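You operate a simulated robot arm through the tools that you are given. There is no shell and no other tool. Be economical: measure what you need, move in short steps, check, and stop when the job is done.

You are at the controls of a simulated robot arm. One attempt, no reset.

Task
Turn the small blue knob to 1. Take the green pin and leave it in the blue crate. Turn the right gold knob to 4. Fetch the red block and set it on the lower shelf of the white table. Open the black drawer, take the block from the top of the steel bench and leave it in the inside of the black drawer and shut the drawer again. Take the green brush on the top of the white table and put it away on the shelf of the blue cart. Put the yellow buffer from the shelf of the blue cart on top of the black pump on the top of the black cart. Do these in any order. Set down upright: red block.

It is judged by the outcome, as a careful person would: the job done as asked, and still so three seconds after it is handed in. It fails if anything else is knocked over, pushed out of place, dropped, spilled or broken.

Robot
A 6-joint arm with a two-finger gripper on a trunk, on a base that drives. Base frame: it is fixed to the floor where the robot stands at the start and does not move with it; the origin is under the middle of the robot, x ahead of it, y to its left, z up. Lengths are in mm, angles in degrees, forces in N, time in s.
Its first joint turns from -166.0 to 166.0 degrees. Places, roughly: black drawer [-2300, 1400, 800]; black pump [4250, 2000, 1000]; block [-2500, 2000, 1000]; blue crate (30x20x9 cm) [-2800, 900, 900]; green brush (3x3x14 cm) [-2900, 600, 900]; green pin (4x4x8 cm) [-100, 1100, 600]; inside of the black drawer [-2400, 1500, 700]; lower shelf of the white table [-3000, 1000, 200]; red block [-2500, 1750, 1000]; right gold knob [-1900, 1900, 1000]; shelf of the blue cart [3200, 4000, 200]; small blue knob [700, 0, 800]; yellow buffer [3250, 4250, 250]. Payload 2.45 kg.
Tool frame: the origin (TCP) lies between the finger pads and is the grasp point; the fingertips stand 20 mm ahead of it; z points along the fingers, y is the line along which they close. Largest opening 140 mm; the body of the gripper starts 168 mm behind the TCP.
Orientation is that of the tool frame in the base frame, as a unit quaternion [w, x, y, z]. With the fingers straight down and closing along the base's y, the tool's x points along the base's -x, its y along +y and its z along -z.

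Tools
- The arm moves only by the tool drive_tool. Its argument "targets" is one flat list of numbers, 7 for each row, row after row: the turn, a rotation vector about the tool's x, y, z in units of 4 degrees (1.0 is 4 degrees), then the shift along the tool's x, y, z in units of 20 mm (1.0 is 20 mm), then the gripper command, from -1 (shut) to 1 (fully open), values between in proportion. In form: [wx, wy, wz, dx, dy, dz, hand, wx, wy, wz, dx, dy, dz, hand, ...]. A call has 1 to 12 rows; each row shifts and turns the commanded pose from where the row before left it, along the tool's axes as they then stand. A call with a number of a shift or a turn outside -1 to 1 is refused whole. Each row takes 0.2 s and may step no farther than 50 mm and 8.6 degrees from the row before; otherwise, or with a gripper value out of range, the whole call is refused. Where a pose cannot be reached the arm comes as near as it can. A force on the tool above 40 N (or 10 N above the force at the start of the call, whichever is more), or a blocked arm, ends the call early, and 0.2 s more pass. The fingers move at their own pace (about 45 mm/s each) and stop on an object; they squeeze with about 32 N. The grip force told is the motor's: it shows also when the fingers shut on nothing. Time passes only in rows, and 0.2 s behind the last, so rows that do not move let the fingers close. It gives the time, the measured TCP pose, the force on the tool (base axes), the opening and the grip force at its end, in the units of the frame above (readings bear some noise), with the torque about the TCP (base axes, N m) and any sound that the robot's microphone picked up.
- Cameras (640 x 400 px; columns grow to the right, rows downward): "scene" is now at [-111.5, 224.5, 1162.4]; the picture's right is [0.53, -0.85, 0.00], its down [-0.11, -0.07, -0.99] and it looks along [0.84, 0.53, -0.13] (base axes); focal length 220 px, centre (320, 200). "wrist" rides on the gripper at [78, 11, -209] in the tool frame; the picture's right is [-0.14, 0.99, 0.00], its down [-0.92, -0.13, -0.37] and it looks along [-0.37, -0.05, 0.93] (tool axes); focal length 280 px, centre (320, 200). There is no depth. A picture from a camera that has moved, and an enlarged one, comes with that camera's place and axes in the base frame and with its lens.
- camera(camera): a new picture of that camera. It takes no simulated time.
- roll_base(legs): drives the robot by 1 to 6 legs, each [ahead, left, turn to the left] in mm, mm and degrees, along the robot's own axes; the way and the turn of a leg run together, so that a leg with both is an arc; at most 1500 mm and 180 degrees a leg. The arm and the cameras ride along, it lands a little off, and it stops where it bumps. It gives what a move gives.
- pan_tilt(pan, tilt): turns the head with the scene camera to pan (to the left, within 143 degrees either way) and tilt (down, from -29 to 69), counted from straight ahead of the robot. It gives what a move gives.
- zoom(camera, box): a new picture of the part [left, top, right, bottom] of that camera's present view, enlarged. It takes no simulated time.
- close_job(): hands the job in; it is judged then, once.

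Work in short steps. Places have to be worked out from the pictures, the camera data and where the tool is seen: move nearer, look again, correct. Check each grasp and each placing, and mend what went wrong. You have 207 turns and 180 pictures in all, those below and enlarged ones among them. Open the gripper and draw the arm clear of the work before you hand the job in, unless the task says otherwise; then end with one line.

The tools are called after ">>>" as name(argument=value, ...) on one line, values as JSON. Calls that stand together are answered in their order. drive_tool: Moves the arm, as the interface text tells. Its arguments: {"type":"object","properties":{"targets":{"type":"array"}},"required":["targets"]} The other tools are called the same way: roll_base (legs) drives the base; pan_tilt (pan, tilt) turns the head that bears the scene camera; camera (camera) takes a picture; zoom (camera, box) takes an enlarged picture of a part of a camera's view; close_job () hands the job in.

At the start:

```text
t: 0.0
position: [574.5, 311.4, 1194.4]
orientation: [0.0, 0.0, 1.0, 0.0]
ft_force: [-0.2, 0.3, 0.3]
moment: [0.0, 0.01, 0.02]
opening: 140.0
gripper_force: 0.1
robot x, y, heading: [2.0, 2.2, 0.0]
head pan, tilt: [32.2, 7.4]
```

scene: 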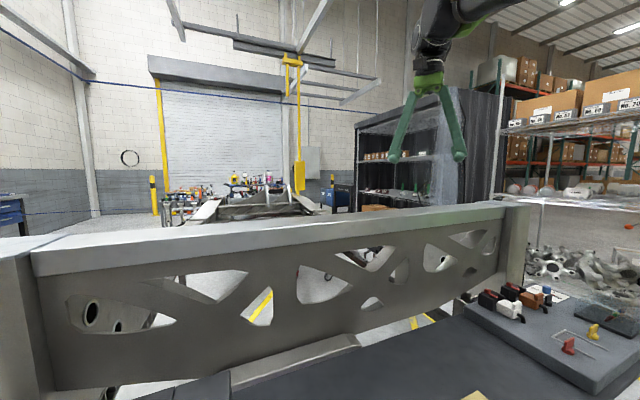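
wrist: 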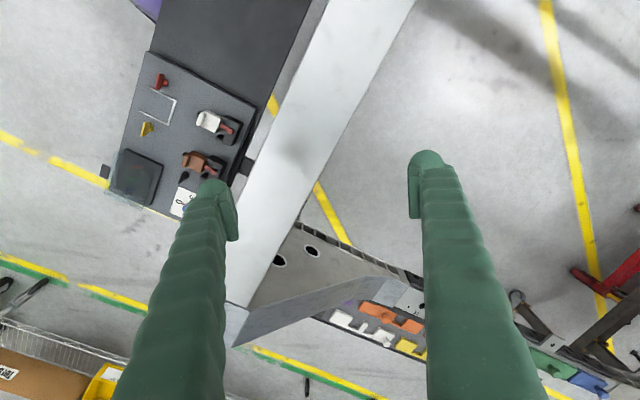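

I'll first look at the small blue knob panel in front of the robot.

>>> pan_tilt(pan=-10, tilt=25)

>>> camera(camera="scene")

```text
t: 1.1
position: [575.2, 311.9, 1195.4]
orientation: [0.0, 0.0, 1.0, 0.0]
ft_force: [0.5, -0.1, -0.4]
moment: [-0.01, 0.05, -0.03]
opening: 139.9
gripper_force: 0.1
robot x, y, heading: [-4.8, 0.3, -0.2]
head pan, tilt: [-10.0, 25.0]
```

```text
177 pictures are left
camera scene: at [-99.0, 159.3, 1133.9], right [-0.17, -0.98, 0.0], down [-0.42, 0.07, -0.91], along [0.89, -0.16, -0.42], focal length 220 px, centre (320, 200)
```

scene: 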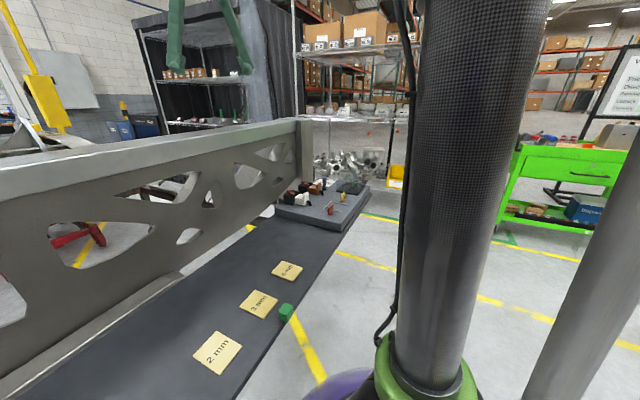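

The arm hides part of the view; I enlarge the panel area with the clamps and small knobs.

>>> zoom(camera="scene", box=[260, 160, 420, 260])

>>> pan_tilt(pan=95, tilt=25)

>>> camera(camera="scene")

```text
4.00 times, centred on (340, 210) of scene
camera zoom: at [-99.0, 159.3, 1133.9], right [-0.17, -0.98, 0.0], down [-0.42, 0.07, -0.91], along [0.89, -0.16, -0.42], focal length 882 px, centre (240, 160)
```

zoom: 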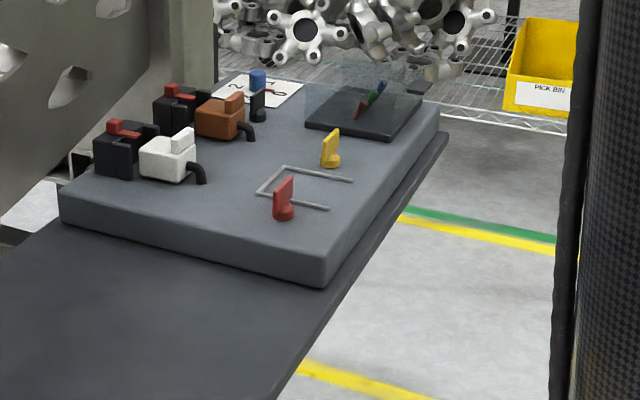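

```text
t: 2.9
position: [576.4, 310.8, 1195.7]
orientation: [0.0, 0.0, 1.0, 0.0]
ft_force: [0.1, -0.5, -0.1]
moment: [0.0, 0.0, -0.04]
opening: 139.9
gripper_force: 0.1
robot x, y, heading: [2.7, -0.8, -0.1]
head pan, tilt: [95.0, 25.0]
```

```text
175 pictures are left
camera scene: at [-197.7, 267.0, 1133.9], right [1.0, 0.09, 0.0], down [0.04, -0.42, -0.91], along [-0.08, 0.9, -0.42], focal length 220 px, centre (320, 200)
```

scene: 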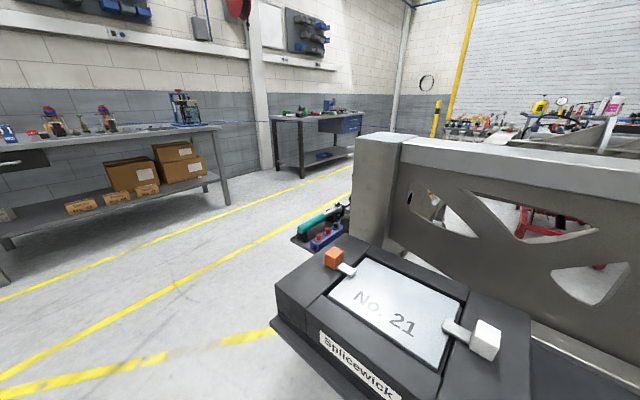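

The blue-capped knob is near (755,-10,~800). I zoom where the green pin should be, and look around in other directions.

>>> zoom(camera="scene", box=[260, 180, 420, 280])

>>> pan_tilt(pan=141, tilt=10)

>>> camera(camera="scene")

```text
4.00 times, centred on (340, 230) of scene
camera zoom: at [-197.7, 267.0, 1133.9], right [1.0, 0.09, 0.0], down [0.04, -0.42, -0.91], along [-0.08, 0.9, -0.42], focal length 882 px, centre (240, 80)
```

zoom: 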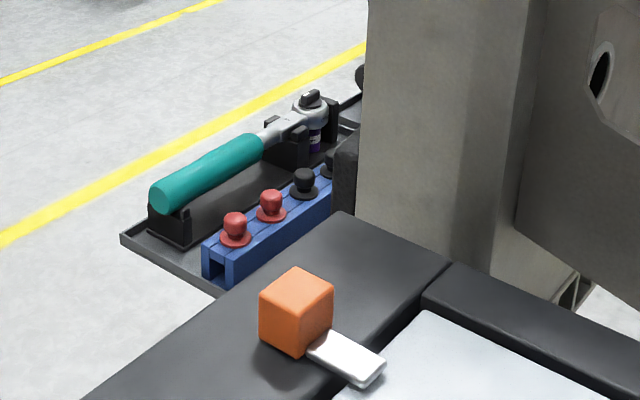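

```text
t: 4.0
position: [574.5, 312.3, 1195.4]
orientation: [0.0, 0.001, 1.0, 0.0]
ft_force: [0.2, 0.4, -1.4]
moment: [0.01, 0.01, 0.01]
opening: 140.1
gripper_force: 0.2
robot x, y, heading: [-3.5, -1.3, 0.1]
head pan, tilt: [141.0, 10.0]
```

```text
173 pictures are left
camera scene: at [-262.0, 233.8, 1158.3], right [0.63, 0.78, 0.0], down [0.13, -0.11, -0.98], along [-0.76, 0.62, -0.17], focal length 220 px, centre (320, 200)
```

scene: 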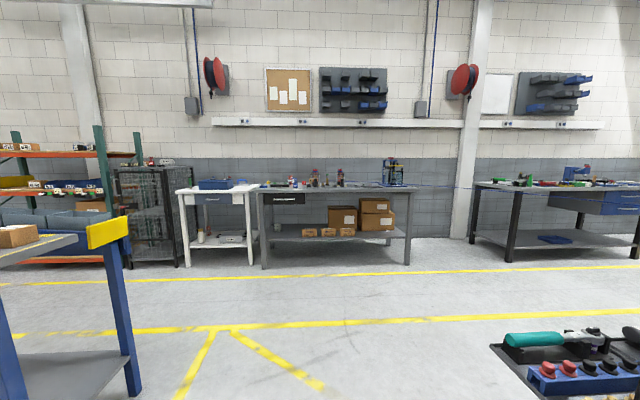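

Benches and white table lie along a wall facing direction (0.78,-0.62). First the blue knob: I move the tool over the panel at height to look with the wrist camera.

>>> drive_tool(targets=[0, 0, 0, -0.5, -1, 0, 0, 0, 0, 0, -0.5, -1, 0, 0, 0, 0, 0, -0.5, -1, 0, 0, 0, 0, 0, -0.5, -1, 0, 0, 0, 0, 0, -0.5, -1, 0, 0, 0, 0, 0, -0.5, -1, 0, 0, 0, 0, 0, -0.5, -1, 0, 0, 0, 0, 0, -0.5, -1, 0, 0, 0, 0, 0, -0.5, -1, 0, 0, 0, 0, 0, -0.5, -1, 0, 0, 0, 0, 0, -0.5, -1, 0, 0, 0, 0, 0, -0.5, -1, 0, 0])

>>> drive_tool(targets=[0, 0, 0, 0, -1, 1, 0, 0, 0, 0, 0, -1, 1, 0, 0, 0, 0, 0, -1, 1, 0, 0, 0, 0, 0, -1, 1, 0])

>>> camera(camera="wrist")

```text
t: 6.7
position: [694.8, 73.2, 1195.5]
orientation: [-0.001, 0.0, 1.0, 0.0]
ft_force: [0.8, 0.0, -0.2]
moment: [-0.04, -0.02, -0.02]
opening: 69.9
gripper_force: 0.1
robot x, y, heading: [-1.6, -1.3, 0.2]
head pan, tilt: [141.0, 10.0]
```

```text
t: 7.7
position: [694.2, -7.4, 1117.0]
orientation: [0.0, 0.0, 1.0, 0.0]
ft_force: [0.3, -0.3, -0.3]
moment: [-0.02, -0.01, 0.0]
opening: 69.9
gripper_force: 0.1
robot x, y, heading: [-2.5, -2.0, -0.3]
head pan, tilt: [141.0, 10.0]
```

```text
172 pictures are left
camera wrist: at [616.1, 2.0, 1326.4], right [0.14, 0.99, 0.0], down [0.92, -0.13, 0.37], along [0.37, -0.05, -0.93], focal length 280 px, centre (320, 200)
```

wrist: 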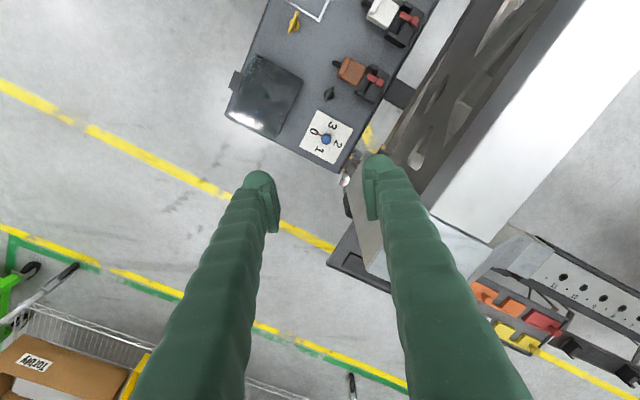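

>>> zoom(camera="wrist", box=[270, 90, 370, 180])

```text
4.44 times, centred on (320, 135) of wrist
camera zoom: at [616.1, 2.0, 1326.4], right [0.14, 0.99, 0.0], down [0.92, -0.13, 0.37], along [0.37, -0.05, -0.93], focal length 1246 px, centre (320, 489)
```

zoom: 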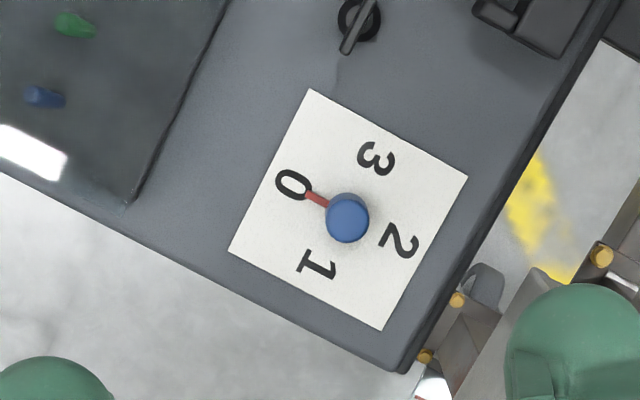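

Knob reads 0, 1 is 90° counterclockwise from above; knob near (702,2,~840). I align and go lower to look again.

>>> drive_tool(targets=[0, 0, 0, -0.4, 0.4, 1, -0.1, 0, 0, 0, 0, 0, 1, -0.1, 0, 0, 0, 0, 0, 1, -0.1, 0, 0, 0, 0, 0, 1, -0.1, 0, 0, 0, 0, 0, 1, -0.1, 0, 0, 0, 0, 0, 1, -0.1, 0, 0, 0, 0, 0, 1, -0.1, 0, 0, 0, 0, 0, 1, -0.1, 0, 0, 0, 0, 0, 1, -0.1])

>>> camera(camera="wrist")

```text
t: 9.7
position: [703.6, -0.1, 937.1]
orientation: [-0.001, 0.0, 1.0, 0.0]
ft_force: [-0.5, 0.4, 0.4]
moment: [-0.03, 0.01, 0.02]
opening: 63.1
gripper_force: 0.1
robot x, y, heading: [-1.4, 0.8, 0.3]
head pan, tilt: [141.0, 10.0]
```

```text
170 pictures are left
camera wrist: at [625.2, 10.1, 1146.2], right [0.14, 0.99, 0.0], down [0.92, -0.13, 0.37], along [0.37, -0.05, -0.93], focal length 280 px, centre (320, 200)
```

wrist: 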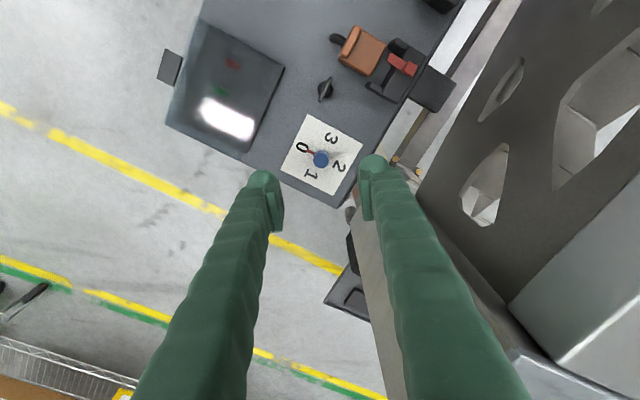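

>>> drive_tool(targets=[0, 0, 0, 0.1, 0.1, 1, -0.1, 0, 0, 0, 0, 0, 1, -0.1, 0, 0, 0, 0, 0, 1, -0.1, 0, 0, 0, 0, 0, 1, -0.1])

>>> camera(camera="wrist")

```text
t: 10.7
position: [701.6, 2.0, 854.0]
orientation: [0.0, -0.001, 1.0, 0.0]
ft_force: [0.4, 0.3, -0.4]
moment: [-0.01, 0.02, 0.0]
opening: 63.1
gripper_force: 0.0
robot x, y, heading: [-1.5, 1.1, 0.0]
head pan, tilt: [141.0, 10.0]
```

```text
169 pictures are left
camera wrist: at [623.3, 12.8, 1064.8], right [0.14, 0.99, 0.0], down [0.92, -0.13, 0.37], along [0.37, -0.05, -0.93], focal length 280 px, centre (320, 200)
```

wrist: 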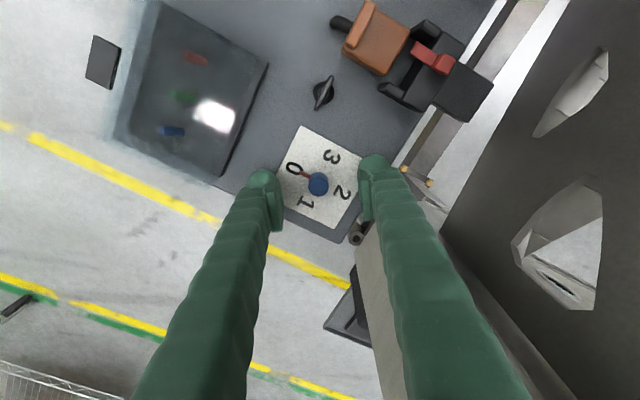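

Centered over the knob. I descend to about z 829 and close.

>>> drive_tool(targets=[0, 0, 0, 0.05, -0.05, 0.65, -0.1, 0, 0, 0, 0, 0, 0.65, -0.1, 0, 0, 0, 0, 0, 0, -0.4])

>>> zoom(camera="wrist", box=[240, 110, 400, 260])

```text
t: 11.0
position: [701.2, 1.4, 850.7]
orientation: [0.0, -0.001, 1.0, 0.0]
ft_force: [-9.0, 0.0, 21.5]
moment: [0.08, 0.27, 0.12]
opening: 63.3
gripper_force: 0.0
robot x, y, heading: [1.4, 1.0, -0.0]
head pan, tilt: [141.0, 10.0]
stopped in row 1: the force on the tool passed its limit at 71 N (the readings are from after the stop); the commanded pose is now the measured one
```

```text
2.67 times, centred on (320, 185) of wrist
camera zoom: at [622.5, 12.5, 1060.2], right [0.14, 0.99, 0.0], down [0.92, -0.13, 0.37], along [0.37, -0.05, -0.93], focal length 748 px, centre (320, 240)
```

zoom: 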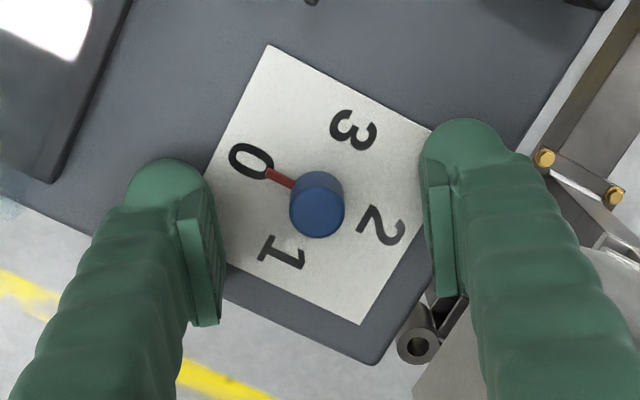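

Fingertips touch the panel (z≈831), so the knob stands at the pads' level, about 5 mm nearer the robot. I lift 3 mm, shift 5 mm toward the robot and close.

>>> drive_tool(targets=[0, 0, 0, 0, 0, -0.2, -0.1, 0, 0, 0, 0.25, 0, 0, -0.3, 0, 0, 0, 0, 0, 0, -0.6, 0, 0, 0, 0, 0, 0, -0.8, 0, 0, 0, 0, 0, 0, -1, 0, 0, 0, 0, 0, 0, -1, 0, 0, 0, 0, 0, 0, -1])

>>> zoom(camera="wrist", box=[240, 110, 400, 260])

```text
t: 12.6
position: [696.6, 1.9, 852.9]
orientation: [0.001, 0.0, 1.0, 0.001]
ft_force: [-1.2, -5.6, -2.8]
moment: [-0.06, -0.04, 0.02]
opening: 15.2
gripper_force: 41.6
robot x, y, heading: [-0.8, -1.4, 0.3]
head pan, tilt: [141.0, 10.0]
```

```text
2.67 times, centred on (320, 185) of wrist
camera zoom: at [618.8, 12.2, 1062.7], right [0.14, 0.99, 0.0], down [0.92, -0.13, 0.37], along [0.37, -0.05, -0.93], focal length 748 px, centre (320, 240)
```

zoom: 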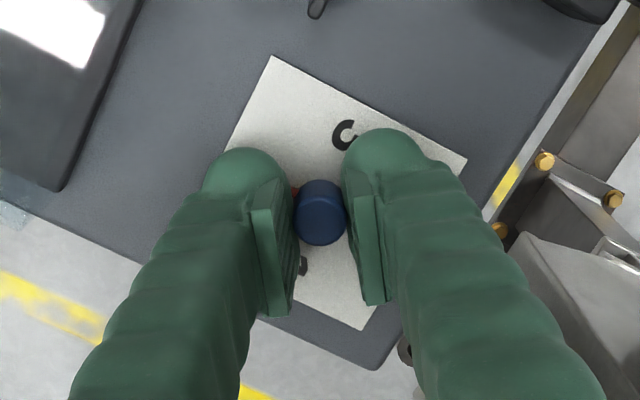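

Knob gripped (15 mm). Now turn 48° counterclockwise (tool -z).

>>> drive_tool(targets=[0, 0, -1, 0, 0, 0, -1, 0, 0, -1, 0, 0, 0, -1, 0, 0, -1, 0, 0, 0, -1, 0, 0, -1, 0, 0, 0, -1, 0, 0, -1, 0, 0, 0, -1, 0, 0, -1, 0, 0, 0, -1, 0, 0, -1, 0, 0, 0, -1, 0, 0, -1, 0, 0, 0, -1, 0, 0, -1, 0, 0, 0, -1, 0, 0, -1, 0, 0, 0, -1, 0, 0, -1, 0, 0, 0, -1, 0, 0, -1, 0, 0, 0, -1])

>>> camera(camera="wrist")

```text
t: 15.2
position: [696.9, 2.8, 853.7]
orientation: [0.001, -0.407, 0.913, -0.001]
ft_force: [-5.2, -8.7, -6.4]
moment: [-0.08, 0.03, 0.04]
opening: 15.3
gripper_force: 41.2
robot x, y, heading: [-5.2, -0.4, 0.4]
head pan, tilt: [141.0, 10.0]
```

```text
166 pictures are left
camera wrist: at [636.6, -49.4, 1062.9], right [-0.64, 0.76, 0.0], down [0.71, 0.6, 0.37], along [0.28, 0.24, -0.93], focal length 280 px, centre (320, 200)
```

wrist: 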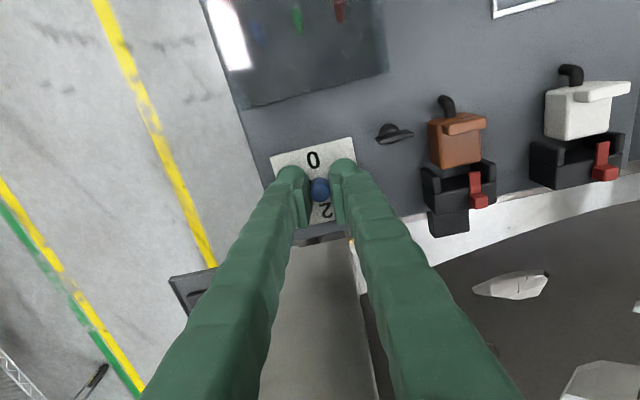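

>>> drive_tool(targets=[0, 0, -1, 0, 0, 0, -1, 0, 0, -1, 0, 0, 0, -1, 0, 0, -1, 0, 0, 0, -1, 0, 0, -1, 0, 0, 0, -1, 0, 0, -1, 0, 0, 0, -1, 0, 0, -1, 0, 0, 0, -1, 0, 0, -1, 0, 0, 0, -1, 0, 0, -1, 0, 0, 0, -1, 0, 0, -1, 0, 0, 0, -1, 0, 0, -1, 0, 0, 0, -1, 0, 0, -0.5, 0, 0, 0, -1])

>>> zoom(camera="wrist", box=[240, 110, 400, 260])

```text
t: 17.6
position: [697.3, 1.3, 854.0]
orientation: [0.001, -0.707, 0.707, -0.001]
ft_force: [-7.1, -4.5, -8.0]
moment: [-0.01, 0.04, -0.01]
opening: 15.0
gripper_force: 41.4
robot x, y, heading: [-0.2, 1.6, 0.2]
head pan, tilt: [141.0, 10.0]
```

```text
2.67 times, centred on (320, 185) of wrist
camera zoom: at [685.8, -76.4, 1063.1], right [-0.99, 0.14, 0.0], down [0.13, 0.92, 0.37], along [0.05, 0.37, -0.93], focal length 748 px, centre (320, 240)
```

zoom: 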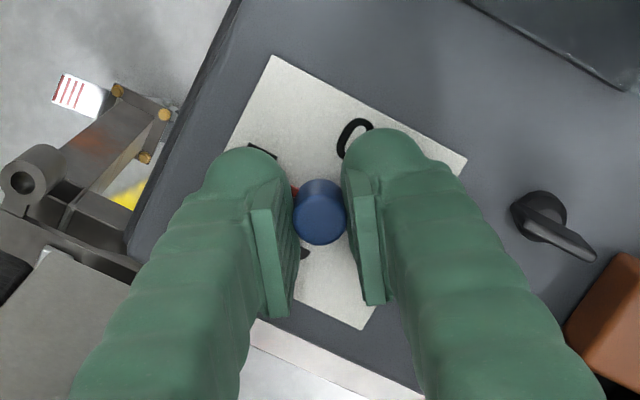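

The knob followed. Release slightly, rise straight up and check the pointer.

>>> drive_tool(targets=[0, 0, 0, 0, 0, 0, -0.7, 0, 0, 0, 0, 0, 0, -0.4, 0, 0, 0, 0, 0, 0, -0.3, 0, 0, 0, 0, 0, 0, -0.3, 0, 0, 0, 0, 0, -1, -0.3, 0, 0, 0, 0, 0, -1, -0.3, 0, 0, 0, 0, 0, -1, -0.3, 0, 0, 0, 0, 0, -1, -0.3])

>>> zoom(camera="wrist", box=[240, 90, 400, 240])

```text
t: 19.4
position: [697.3, 1.1, 934.8]
orientation: [0.001, -0.707, 0.707, -0.001]
ft_force: [0.4, -1.0, 0.5]
moment: [-0.01, 0.02, 0.02]
opening: 49.1
gripper_force: 0.1
robot x, y, heading: [0.3, 1.0, 0.0]
head pan, tilt: [141.0, 10.0]
```

```text
2.67 times, centred on (320, 165) of wrist
camera zoom: at [686.0, -76.8, 1144.1], right [-0.99, 0.14, 0.0], down [0.13, 0.92, 0.37], along [0.05, 0.37, -0.93], focal length 748 px, centre (320, 293)
```

zoom: 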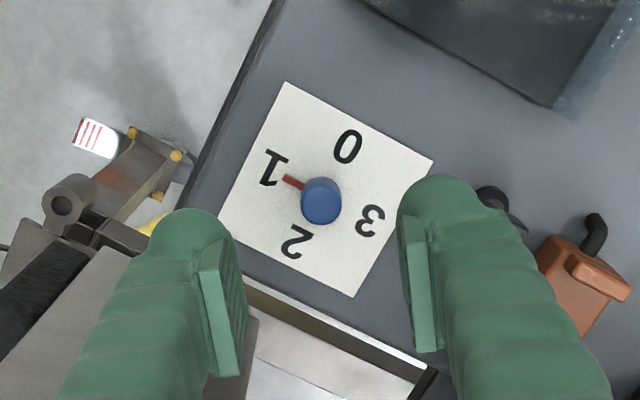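

Pointer is at 1. Next the green pin: raise the arm high, then drive back and left toward the free end of the bench.

>>> drive_tool(targets=[0, 0, 0, 0, 0, -1, 0, 0, 0, 0, 0, 0, -1, 0, 0, 0, 0, 0, 0, -1, 0, 0, 0, 0, 0, 0, -1, 0, 0, 0, 0, 0, 0, -1, 0, 0, 0, 0, 0, 0, -1, 0, 0, 0, 0, 0, 0, -1, 0, 0, 0, 0, 0, 0, -1, 0, 0, 0, 0, 0, 0, -1, 0, 0, 0, 0, 0, 0, -1, 0, 0, 0, 0, 0, 0, -1, 0, 0, 0, 0, 0, 0, -1, 0])

>>> pan_tilt(pan=95, tilt=35)

>>> roll_base(legs=[[-500, 0, 0], [-300, 0, 0]])

>>> camera(camera="scene")

```text
t: 22.0
position: [698.6, 3.0, 1174.8]
orientation: [0.002, -0.707, 0.707, 0.0]
ft_force: [-0.4, -1.4, -1.0]
moment: [0.0, 0.01, 0.0]
opening: 70.1
gripper_force: 0.0
robot x, y, heading: [1.2, 1.2, -0.1]
head pan, tilt: [141.0, 10.0]
```

```text
t: 23.2
position: [697.7, 3.2, 1174.6]
orientation: [-0.001, 0.707, -0.707, 0.001]
ft_force: [-0.2, -0.8, 0.0]
moment: [-0.02, 0.02, 0.02]
opening: 69.8
gripper_force: 0.1
robot x, y, heading: [1.2, 1.5, 0.2]
head pan, tilt: [95.0, 35.0]
```

```text
t: 27.7
position: [-98.9, 2.3, 1176.3]
orientation: [0.001, -0.706, 0.708, 0.0]
ft_force: [0.5, -0.6, 0.9]
moment: [-0.03, 0.02, -0.02]
opening: 69.9
gripper_force: 0.0
robot x, y, heading: [-798.1, 4.0, -0.2]
head pan, tilt: [95.0, 35.0]
```

```text
163 pictures are left
camera scene: at [-992.3, 267.1, 1118.2], right [1.0, 0.08, 0.0], down [0.05, -0.57, -0.82], along [-0.07, 0.82, -0.57], focal length 220 px, centre (320, 200)
```

scene: 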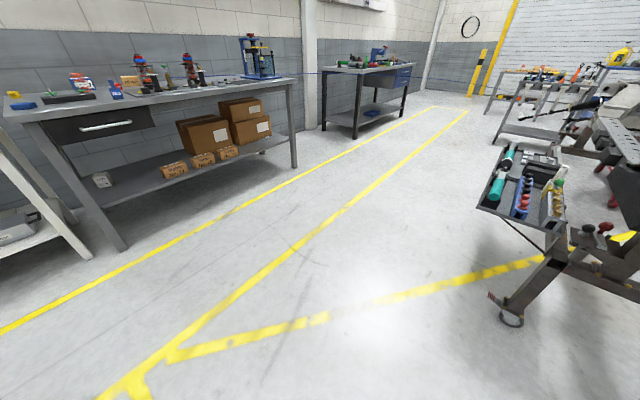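

>>> zoom(camera="scene", box=[470, 130, 630, 230])

```text
4.00 times, centred on (550, 180) of scene
camera zoom: at [-992.3, 267.1, 1118.2], right [1.0, 0.08, 0.0], down [0.05, -0.57, -0.82], along [-0.07, 0.82, -0.57], focal length 882 px, centre (-600, 280)
```

zoom: 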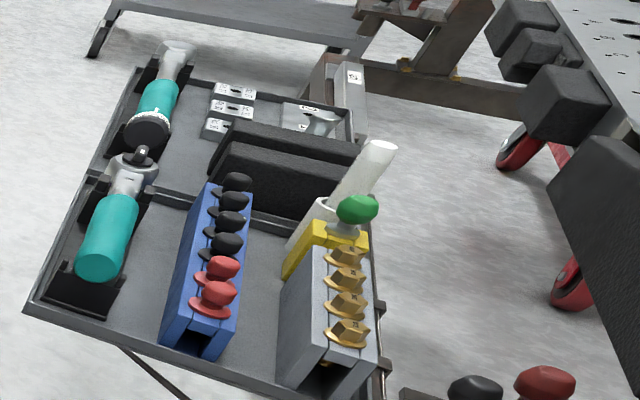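

The green-headed pin sits in a yellow holder on the tray. I drive left to stand beside the tray.

>>> roll_base(legs=[[0, 850, 0]])

>>> camera(camera="wrist")

>>> pan_tilt(pan=15, tilt=35)

>>> camera(camera="scene")

```text
t: 32.3
position: [-99.3, 873.2, 1176.0]
orientation: [0.0, 0.709, -0.705, 0.001]
ft_force: [1.4, 0.2, 0.2]
moment: [-0.02, 0.0, 0.02]
opening: 70.0
gripper_force: 0.1
robot x, y, heading: [-792.1, 866.8, 0.5]
head pan, tilt: [95.0, 35.0]
```

```text
161 pictures are left
camera wrist: at [-110.7, 794.7, 1385.0], right [-0.99, 0.13, 0.0], down [0.12, 0.92, 0.37], along [0.05, 0.37, -0.93], focal length 280 px, centre (320, 200)
```

wrist: 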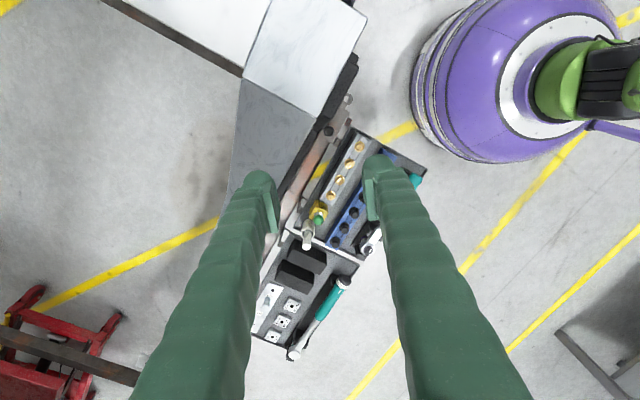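

```text
t: 33.8
position: [-99.9, 873.2, 1174.2]
orientation: [-0.001, 0.71, -0.704, 0.001]
ft_force: [0.4, 0.5, -0.4]
moment: [0.02, 0.01, -0.01]
opening: 70.0
gripper_force: 0.0
robot x, y, heading: [-799.9, 868.8, 0.4]
head pan, tilt: [15.0, 35.0]
```

```text
160 pictures are left
camera scene: at [-903.0, 1064.0, 1118.1], right [0.27, -0.96, 0.0], down [-0.55, -0.15, -0.82], along [0.79, 0.22, -0.57], focal length 220 px, centre (320, 200)
```

scene: 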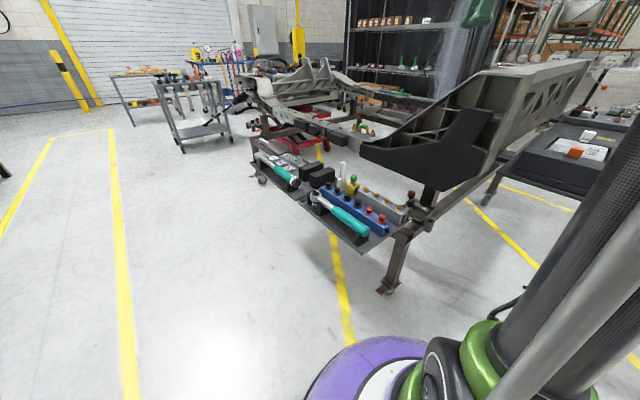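

>>> zoom(camera="scene", box=[290, 150, 410, 240])

>>> zoom(camera="wrist", box=[260, 130, 400, 260])

```text
4.44 times, centred on (350, 195) of scene
camera zoom: at [-903.0, 1064.0, 1118.1], right [0.27, -0.96, 0.0], down [-0.55, -0.15, -0.82], along [0.79, 0.22, -0.57], focal length 980 px, centre (187, 222)
```

zoom: 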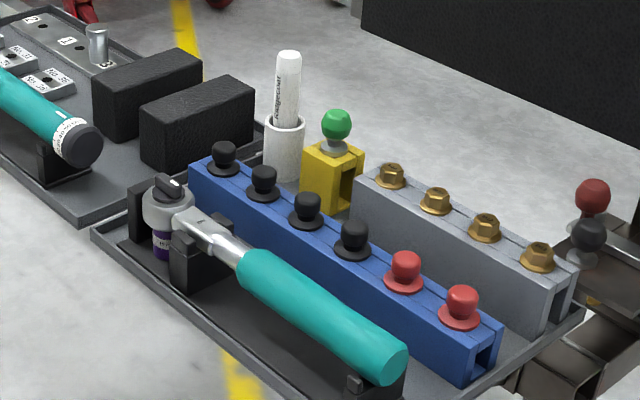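

```text
3.08 times, centred on (330, 195) of wrist
camera zoom: at [-110.7, 794.7, 1385.0], right [-0.99, 0.13, 0.0], down [0.12, 0.92, 0.37], along [0.05, 0.37, -0.93], focal length 863 px, centre (289, 215)
```

zoom: 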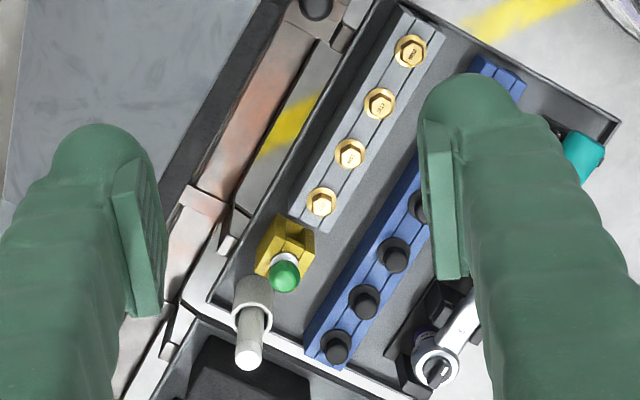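

Pin head near (-60,1147,640). I move above it, then yaw so that the fingers close across the rack row.

>>> drive_tool(targets=[0, 0, 0, -1, -0.15, 0.5, 0, 0, 0, 0, -1, -0.15, 0.5, 0, 0, 0, 0, -1, -0.15, 0.5, 0, 0, 0, 0, -1, -0.15, 0.5, 0, 0, 0, 0, -1, -0.15, 0.5, 0, 0, 0, 0, -1, -0.15, 0.5, 0, 0, 0, 0, -1, -0.15, 0.5, 0, 0, 0, 0, -1, -0.15, 0.5, 0, 0, 0, 0, -1, -0.15, 0.5, 0, 0, 0, 0, -1, -0.15, 0.5, 0, 0, 0, 0, -1, -0.15, 0.5, 0, 0, 0, 0, -1, -0.15, 0.5, 0])

>>> drive_tool(targets=[0, 0, 1, -0.8, 0, 1, 0, 0, 0, 1, -0.7, 0, 1, 0, 0, 0, 1, 0, 0, 1, 0, 0, 0, 1, 0, 0, 1, 0, 0, 0, 1, 0, 0, 1, 0, 0, 0, 1, 0, 0, 1, 0, 0, 0, 1, 0, 0, 1, 0, 0, 0, 1, 0, 0, 0, 0, 0, 0, 1, 0, 0, 0, 0])

>>> camera(camera="wrist")

```text
t: 36.4
position: [-65.3, 1111.8, 1056.6]
orientation: [-0.001, 0.709, -0.705, 0.001]
ft_force: [-0.2, 0.1, -0.1]
moment: [0.06, -0.01, 0.01]
opening: 70.1
gripper_force: 0.0
robot x, y, heading: [-796.4, 864.9, 0.5]
head pan, tilt: [15.0, 35.0]
```

```text
t: 38.4
position: [-63.5, 1143.1, 916.5]
orientation: [0.001, -0.456, 0.89, -0.001]
ft_force: [-0.3, 0.7, 0.0]
moment: [-0.03, -0.05, -0.02]
opening: 70.1
gripper_force: 0.1
robot x, y, heading: [-794.8, 868.1, 0.2]
head pan, tilt: [15.0, 35.0]
```

```text
157 pictures are left
camera wrist: at [-118.5, 1085.6, 1124.8], right [-0.72, 0.69, 0.0], down [0.64, 0.67, 0.37], along [0.26, 0.27, -0.93], focal length 280 px, centre (320, 200)
```

wrist: 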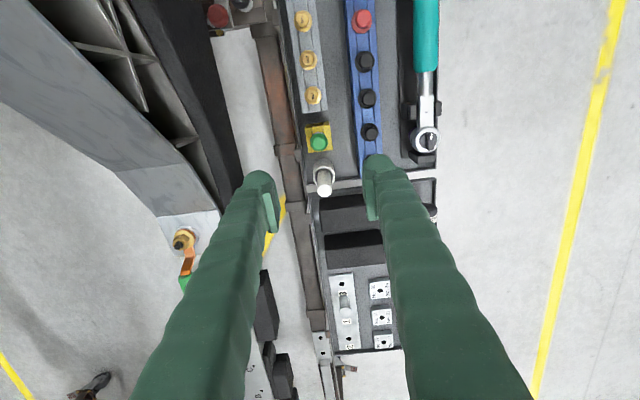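

Aligned laterally; descend to ~700 with clearance beside the marker and look again.

>>> drive_tool(targets=[0, 0, 0, -0.1, 0, 1, -0.1, 0, 0, 0, 0, 0, 1, -0.1, 0, 0, 0, 0, 0, 1, -0.1, 0, 0, 0, 0, 0, 1, -0.1, 0, 0, 0, 0, 0, 1, -0.1, 0, 0, 0, 0, 0, 1, -0.1, 0, 0, 0, 0, 0, 1, -0.1, 0, 0, 0, 0, 0, 1, -0.1, 0, 0, 0, 0, 0, 1, -0.1, 0, 0, 0, 0, 0, 1, -0.1, 0, 0, 0, 0, 0, 1, -0.1])

>>> camera(camera="wrist")

>>> zoom(camera="scene", box=[290, 130, 410, 220])

```text
t: 40.8
position: [-62.1, 1145.2, 696.2]
orientation: [0.001, -0.457, 0.889, 0.0]
ft_force: [0.0, 0.2, 0.6]
moment: [0.0, 0.0, 0.01]
opening: 62.9
gripper_force: 0.0
robot x, y, heading: [-796.0, 866.1, 0.3]
head pan, tilt: [15.0, 35.0]
```

```text
156 pictures are left
camera wrist: at [-116.8, 1087.5, 905.2], right [-0.72, 0.69, 0.0], down [0.64, 0.67, 0.37], along [0.26, 0.27, -0.93], focal length 280 px, centre (320, 200)
```

wrist: 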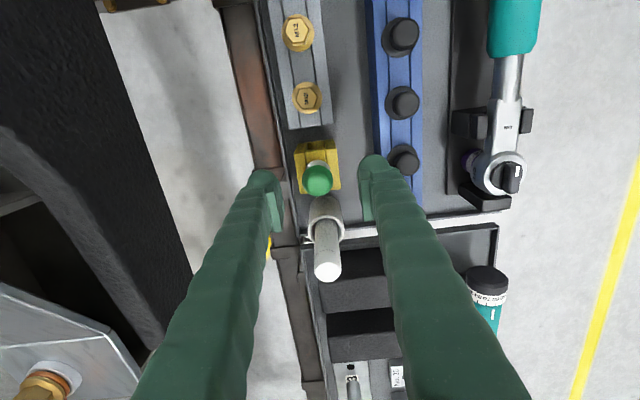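

```text
4.44 times, centred on (350, 175) of scene
camera zoom: at [-903.0, 1064.0, 1118.1], right [0.27, -0.96, 0.0], down [-0.55, -0.15, -0.82], along [0.79, 0.22, -0.57], focal length 980 px, centre (187, 311)
```

zoom: 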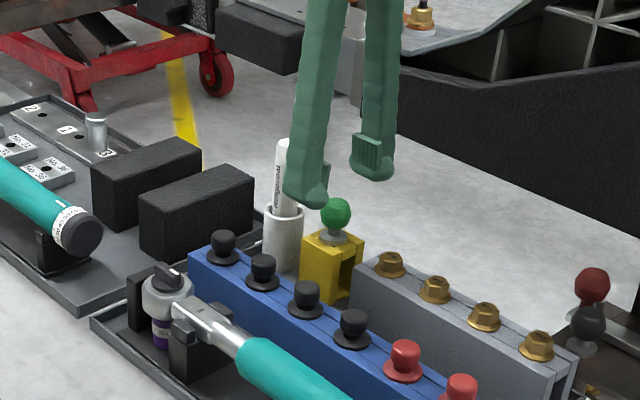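

>>> drive_tool(targets=[0, 0, 0, -0.1, 0, 0.85, -0.1, 0, 0, 0, 0, 0, 0.85, -0.1, 0, 0, 0, 0, 0, 0.85, -0.1])

>>> camera(camera="wrist")

>>> zoom(camera="scene", box=[290, 130, 410, 220])

```text
t: 41.6
position: [-60.9, 1146.2, 645.0]
orientation: [0.001, -0.458, 0.889, 0.001]
ft_force: [-0.6, 0.4, 0.1]
moment: [-0.02, 0.01, -0.01]
opening: 63.2
gripper_force: 0.1
robot x, y, heading: [-796.2, 869.0, 0.3]
head pan, tilt: [15.0, 35.0]
```

```text
154 pictures are left
camera wrist: at [-116.3, 1088.8, 853.9], right [-0.72, 0.69, 0.0], down [0.64, 0.67, 0.37], along [0.26, 0.27, -0.93], focal length 280 px, centre (320, 200)
```

wrist: 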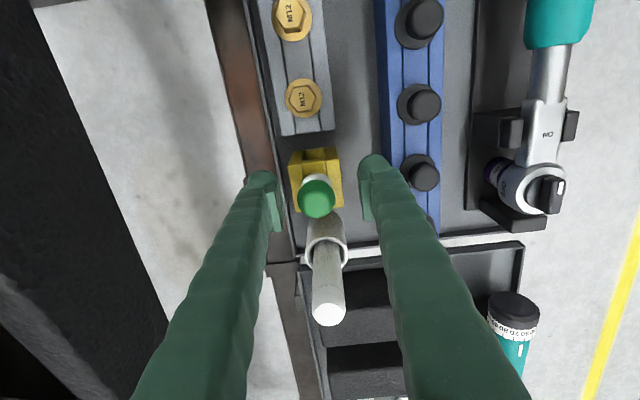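

```text
4.44 times, centred on (350, 175) of scene
camera zoom: at [-902.9, 1064.0, 1118.1], right [0.27, -0.96, 0.0], down [-0.55, -0.15, -0.82], along [0.79, 0.22, -0.57], focal length 980 px, centre (187, 311)
```

zoom: 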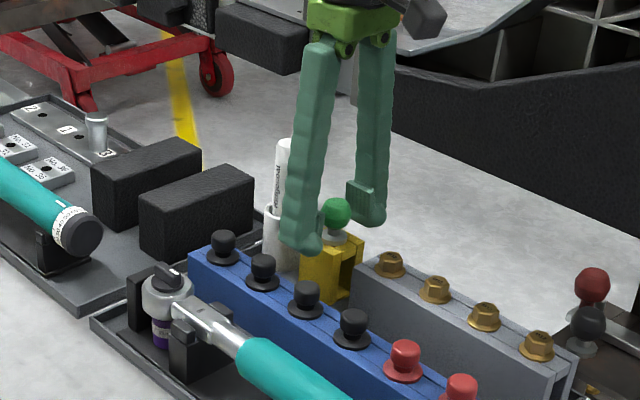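

Ball is between the pads. Close the gripper.

>>> drive_tool(targets=[0, 0, 0, 0, 0, 0, -0.4, 0, 0, 0, 0, 0, 0, -1, 0, 0, 0, 0, 0, 0, -1, 0, 0, 0, 0, 0, 0, -1, 0, 0, 0, 0, 0, 0, -1])

>>> drive_tool(targets=[0, 0, 0, 0, 0, -0.5, -1, 0, 0, 0, 0, 0, -0.5, -1, 0, 0, 0, 0, 0, -0.5, -1, 0, 0, 0, 0, 0, -0.5, -1])

>>> zoom(camera="scene", box=[290, 130, 410, 220])

```text
t: 42.8
position: [-61.2, 1146.2, 644.9]
orientation: [0.001, -0.457, 0.889, -0.001]
ft_force: [-0.2, 0.2, 0.1]
moment: [0.01, 0.0, 0.01]
opening: 25.7
gripper_force: 31.9
robot x, y, heading: [-797.4, 868.3, 0.3]
head pan, tilt: [15.0, 35.0]
```

```text
t: 43.8
position: [-60.7, 1148.8, 685.0]
orientation: [0.001, -0.457, 0.89, -0.001]
ft_force: [0.0, -0.7, 0.0]
moment: [0.02, 0.01, 0.01]
opening: 25.8
gripper_force: 31.7
robot x, y, heading: [-796.8, 869.5, 0.5]
head pan, tilt: [15.0, 35.0]
```

```text
4.44 times, centred on (350, 175) of scene
camera zoom: at [-902.9, 1064.0, 1118.1], right [0.27, -0.96, 0.0], down [-0.55, -0.15, -0.82], along [0.79, 0.22, -0.57], focal length 980 px, centre (187, 311)
```

zoom: 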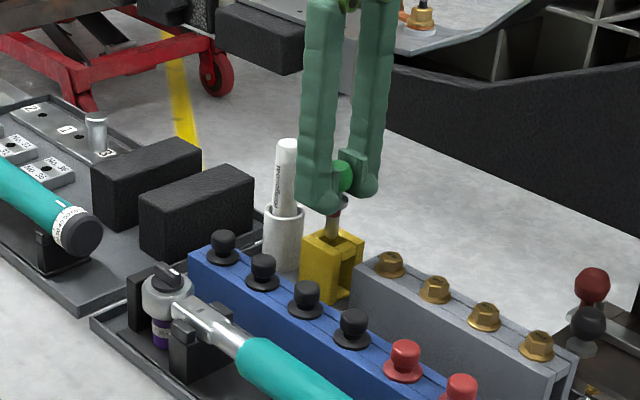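

The pin slides out. I lift on, high.

>>> drive_tool(targets=[0, 0, 0, 0, 0, -1, -1, 0, 0, 0, 0, 0, -1, -1, 0, 0, 0, 0, 0, -1, -1, 0, 0, 0, 0, 0, -1, -1, 0, 0, 0, 0, 0, -1, -1, 0, 0, 0, 0, 0, -1, -1, 0, 0, 0, 0, 0, -1, -1, 0, 0, 0, 0, 0, -1, -1, 0, 0, 0, 0, 0, -1, -1, 0, 0, 0, 0, 0, -1, -1, 0, 0, 0, 0, 0, -1, -1, 0, 0, 0, 0, 0, -1, -1])

>>> drive_tool(targets=[0, 0, 0, 0, 0, -1, -1, 0, 0, 0, 0, 0, -1, -1, 0, 0, 0, 0, 0, -1, -1, 0, 0, 0, 0, 0, -1, -1, 0, 0, 0, 0, 0, -1, -1, 0, 0, 0, 0, 0, -1, -1, 0, 0, 0, 0, 0, -1, -1, 0, 0, 0, 0, 0, -1, -1, 0, 0, 0, 0, 0, -1, -1, 0, 0, 0, 0, 0, -1, -1, 0, 0, 0, 0, 0, -1, -1, 0, 0, 0, 0, 0, -1, -1])

>>> pan_tilt(pan=140, tilt=25)

>>> camera(camera="scene")

```text
t: 46.4
position: [-62.9, 1146.8, 924.1]
orientation: [0.001, -0.457, 0.889, 0.0]
ft_force: [-0.4, 0.0, -1.6]
moment: [0.0, 0.01, 0.0]
opening: 25.9
gripper_force: 32.1
robot x, y, heading: [-797.1, 864.3, 0.3]
head pan, tilt: [15.0, 35.0]
```

```text
t: 49.0
position: [-61.4, 1147.1, 1164.8]
orientation: [0.001, -0.456, 0.89, 0.0]
ft_force: [0.2, -0.1, -0.7]
moment: [-0.02, 0.02, 0.02]
opening: 25.7
gripper_force: 32.1
robot x, y, heading: [-794.5, 868.1, 0.4]
head pan, tilt: [15.0, 35.0]
```

```text
t: 51.1
position: [-61.4, 1148.1, 1165.2]
orientation: [0.001, -0.457, 0.889, 0.0]
ft_force: [0.4, 0.3, -0.8]
moment: [0.0, 0.01, -0.03]
opening: 26.0
gripper_force: 32.0
robot x, y, heading: [-797.4, 867.5, 0.4]
head pan, tilt: [140.0, 25.0]
```

```text
151 pictures are left
camera scene: at [-1058.8, 1099.4, 1133.9], right [0.64, 0.77, 0.0], down [0.33, -0.27, -0.91], along [-0.7, 0.58, -0.42], focal length 220 px, centre (320, 200)
```

scene: 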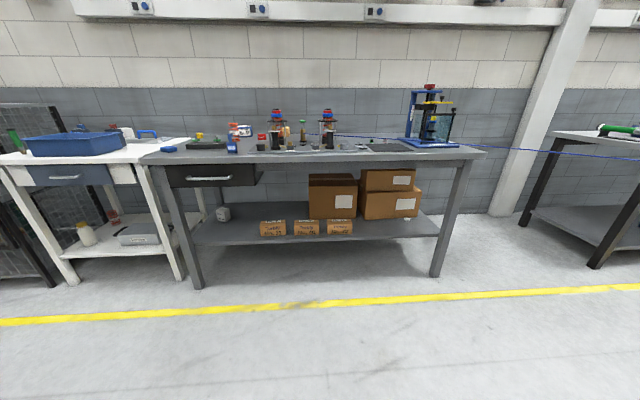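

Bench and table front line runs at ~54°, so I face 144°. I turn and drive toward the wall, then sidestep left to the white table.

>>> roll_base(legs=[[0, 0, 143.6], [850, 0, 0]])

>>> pan_tilt(pan=60, tilt=25)

>>> camera(camera="scene")

```text
t: 61.6
position: [-2278.0, 1523.1, 1165.0]
orientation: [0.0, 0.984, 0.177, -0.002]
ft_force: [0.1, 0.3, -1.1]
moment: [0.0, 0.0, 0.03]
opening: 26.0
gripper_force: 31.9
robot x, y, heading: [-1511.5, 1343.2, 146.6]
head pan, tilt: [140.0, 25.0]
```

```text
t: 63.1
position: [-2277.7, 1523.4, 1164.0]
orientation: [-0.001, 0.984, 0.177, -0.001]
ft_force: [0.2, -0.2, 0.2]
moment: [-0.02, 0.02, 0.01]
opening: 25.8
gripper_force: 32.2
robot x, y, heading: [-1508.1, 1349.7, 146.3]
head pan, tilt: [60.0, 25.0]
```

```text
150 pictures are left
camera scene: at [-1531.4, 1054.2, 1133.9], right [-0.45, 0.9, 0.0], down [0.38, 0.19, -0.91], along [-0.81, -0.4, -0.42], focal length 220 px, centre (320, 200)
```

scene: 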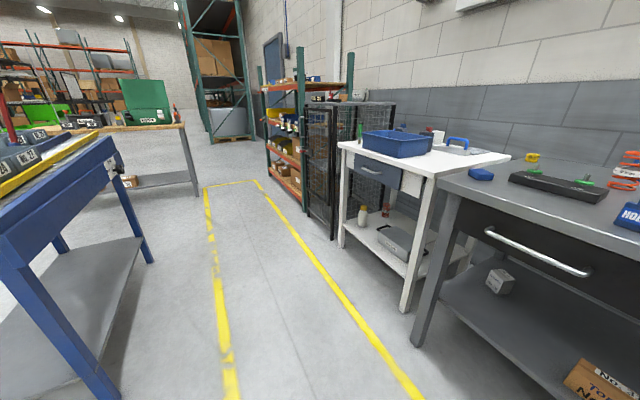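

Crate near (-2885,890). I straighten by −3.4° and sidestep left 1000 mm along the aisle, checking.

>>> roll_base(legs=[[0, 0, -3.4], [0, 1000, 0]])

>>> pan_tilt(pan=10, tilt=25)

>>> camera(camera="scene")

>>> camera(camera="wrist")

```text
t: 68.8
position: [-2872.7, 746.3, 1164.9]
orientation: [0.0, 0.988, 0.154, -0.001]
ft_force: [0.1, 0.3, -0.5]
moment: [0.01, -0.02, -0.01]
opening: 25.7
gripper_force: 32.6
robot x, y, heading: [-2114.2, 536.2, 143.9]
head pan, tilt: [60.0, 25.0]
```

```text
t: 70.0
position: [-2872.6, 746.8, 1164.9]
orientation: [-0.001, 0.988, 0.153, -0.001]
ft_force: [-0.4, -0.2, 0.0]
moment: [0.02, 0.01, -0.01]
opening: 25.9
gripper_force: 31.8
robot x, y, heading: [-2113.7, 528.9, 144.0]
head pan, tilt: [10.0, 25.0]
```

```text
149 pictures are left
camera scene: at [-2148.3, 320.2, 1133.9], right [0.44, 0.9, 0.0], down [0.38, -0.19, -0.91], along [-0.81, 0.4, -0.42], focal length 220 px, centre (320, 200)
```

scene: 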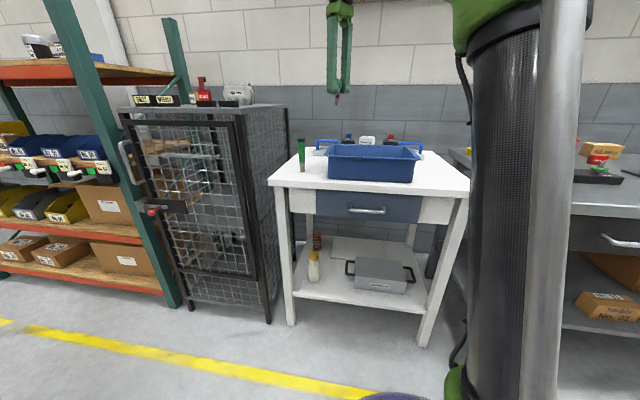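

```text
148 pictures are left
camera wrist: at [-2794.5, 759.2, 1374.5], right [0.17, -0.99, 0.0], down [-0.92, -0.16, 0.37], along [-0.36, -0.06, -0.93], focal length 280 px, centre (320, 200)
```

wrist: 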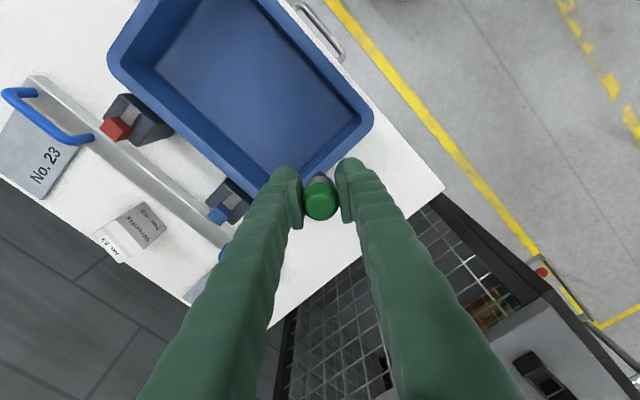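

Crate center about (-2818,860). Move above it, lower partly, and check.

>>> drive_tool(targets=[0, 0, 0, 0.856, -0.914, 0, -1, 0, 0, 0, 0.856, -0.914, 0, -1, 0, 0, 0, 0.856, -0.914, 0, -1, 0, 0, 0, 0.856, -0.914, 0, -1, 0, 0, 0, 0.856, -0.914, 0, -1, 0, 0, 0, 0, 0, 1, -1, 0, 0, 0, 0, 0, 1, -1, 0, 0, 0, 0, 0, 1, -1, 0, 0, 0, 0, 0, 1, -1, 0, 0, 0, 0, 0, 1, -1])

>>> camera(camera="wrist")

>>> zoom(camera="scene", box=[260, 80, 460, 220])

```text
t: 72.2
position: [-2818.1, 861.3, 1064.9]
orientation: [-0.002, 0.988, 0.154, 0.0]
ft_force: [0.7, -0.9, -0.1]
moment: [-0.02, 0.02, 0.05]
opening: 26.0
gripper_force: 31.6
robot x, y, heading: [-2115.3, 533.6, 143.8]
head pan, tilt: [10.0, 25.0]
```

```text
147 pictures are left
camera wrist: at [-2740.4, 873.4, 1274.2], right [0.17, -0.99, 0.0], down [-0.92, -0.16, 0.37], along [-0.36, -0.06, -0.93], focal length 280 px, centre (320, 200)
```

wrist: 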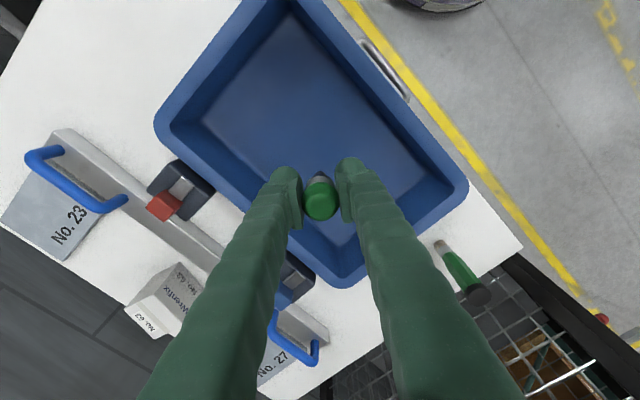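

```text
2.86 times, centred on (360, 150) of scene
camera zoom: at [-2148.2, 320.3, 1133.9], right [0.44, 0.9, 0.0], down [0.38, -0.19, -0.91], along [-0.81, 0.4, -0.42], focal length 630 px, centre (206, 343)
```

zoom: 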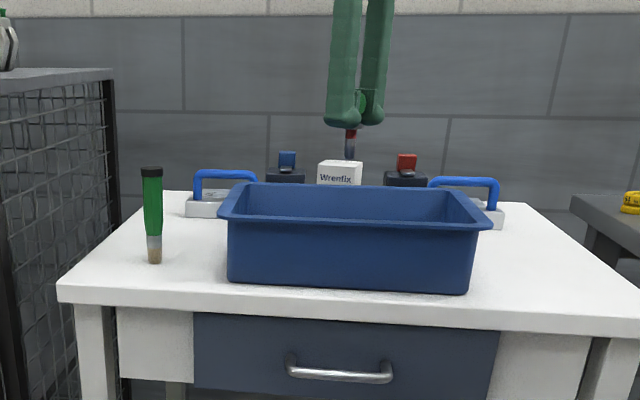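

Positioned above the crate's middle. Descend gently until the pin touches.

>>> drive_tool(targets=[0, 0, 0, 0, -0.3, 1, -1, 0, 0, 0, 0, 0, 1, -1, 0, 0, 0, 0, 0, 1, -1, 0, 0, 0, 0, 0, 1, -1, 0, 0, 0, 0, 0, 1, -1, 0, 0, 0, 0, 0, 0.5, -1, 0, 0, 0, 0, 0, 0.5, -1, 0, 0, 0, 0, 0, 0.5, -1, 0, 0, 0, 0, 0, 0.5, -1, 0, 0, 0, 0, 0, 0.5, -1])

>>> zoom(camera="scene", box=[260, 80, 460, 220])

```text
t: 74.5
position: [-2821.4, 866.3, 918.3]
orientation: [-0.002, 0.988, 0.153, -0.002]
ft_force: [1.8, 0.4, 20.8]
moment: [-0.02, -0.06, -0.04]
opening: 25.2
gripper_force: 32.0
robot x, y, heading: [-2115.4, 536.1, 143.5]
head pan, tilt: [10.0, 25.0]
stopped in row 10: the force on the tool passed its limit at 51 N (the readings are from after the stop); the commanded pose is now the measured one
```

```text
2.86 times, centred on (360, 150) of scene
camera zoom: at [-2147.6, 320.1, 1133.9], right [0.44, 0.9, 0.0], down [0.38, -0.19, -0.91], along [-0.81, 0.4, -0.42], focal length 630 px, centre (206, 343)
```

zoom: 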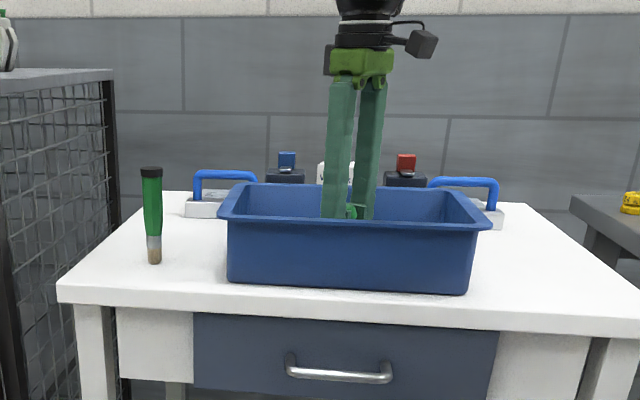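

Pin touches the crate floor. Release and rise.

>>> drive_tool(targets=[0, 0, 0, 0, 0, -0.1, -0.6, 0, 0, 0, 0, 0, 0, -0.5, 0, 0, 0, 0, 0, 0, -0.3, 0, 0, 0, 0, 0, 0, -0.3, 0, 0, 0, 0, 0, -1, -0.3, 0, 0, 0, 0, 0, -1, -0.3, 0, 0, 0, 0, 0, -1, -0.3, 0, 0, 0, 0, 0, -1, -0.3, 0, 0, 0, 0, 0, -1, -0.3, 0, 0, 0, 0, 0, -1, -0.3])

>>> camera(camera="wrist")

```text
t: 76.7
position: [-2821.7, 867.1, 1040.3]
orientation: [0.0, 0.988, 0.153, -0.001]
ft_force: [-0.4, -0.4, 0.6]
moment: [0.01, 0.0, -0.01]
opening: 48.8
gripper_force: 0.1
robot x, y, heading: [-2114.8, 529.9, 143.7]
head pan, tilt: [10.0, 25.0]
```

```text
144 pictures are left
camera wrist: at [-2743.3, 880.2, 1249.3], right [0.17, -0.99, 0.0], down [-0.92, -0.16, 0.37], along [-0.37, -0.06, -0.93], focal length 280 px, centre (320, 200)
```

wrist: 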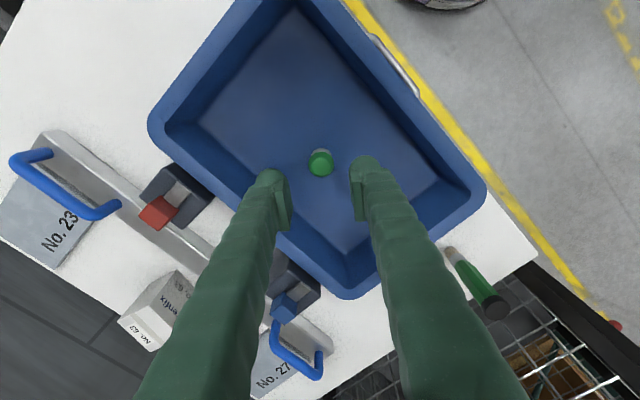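

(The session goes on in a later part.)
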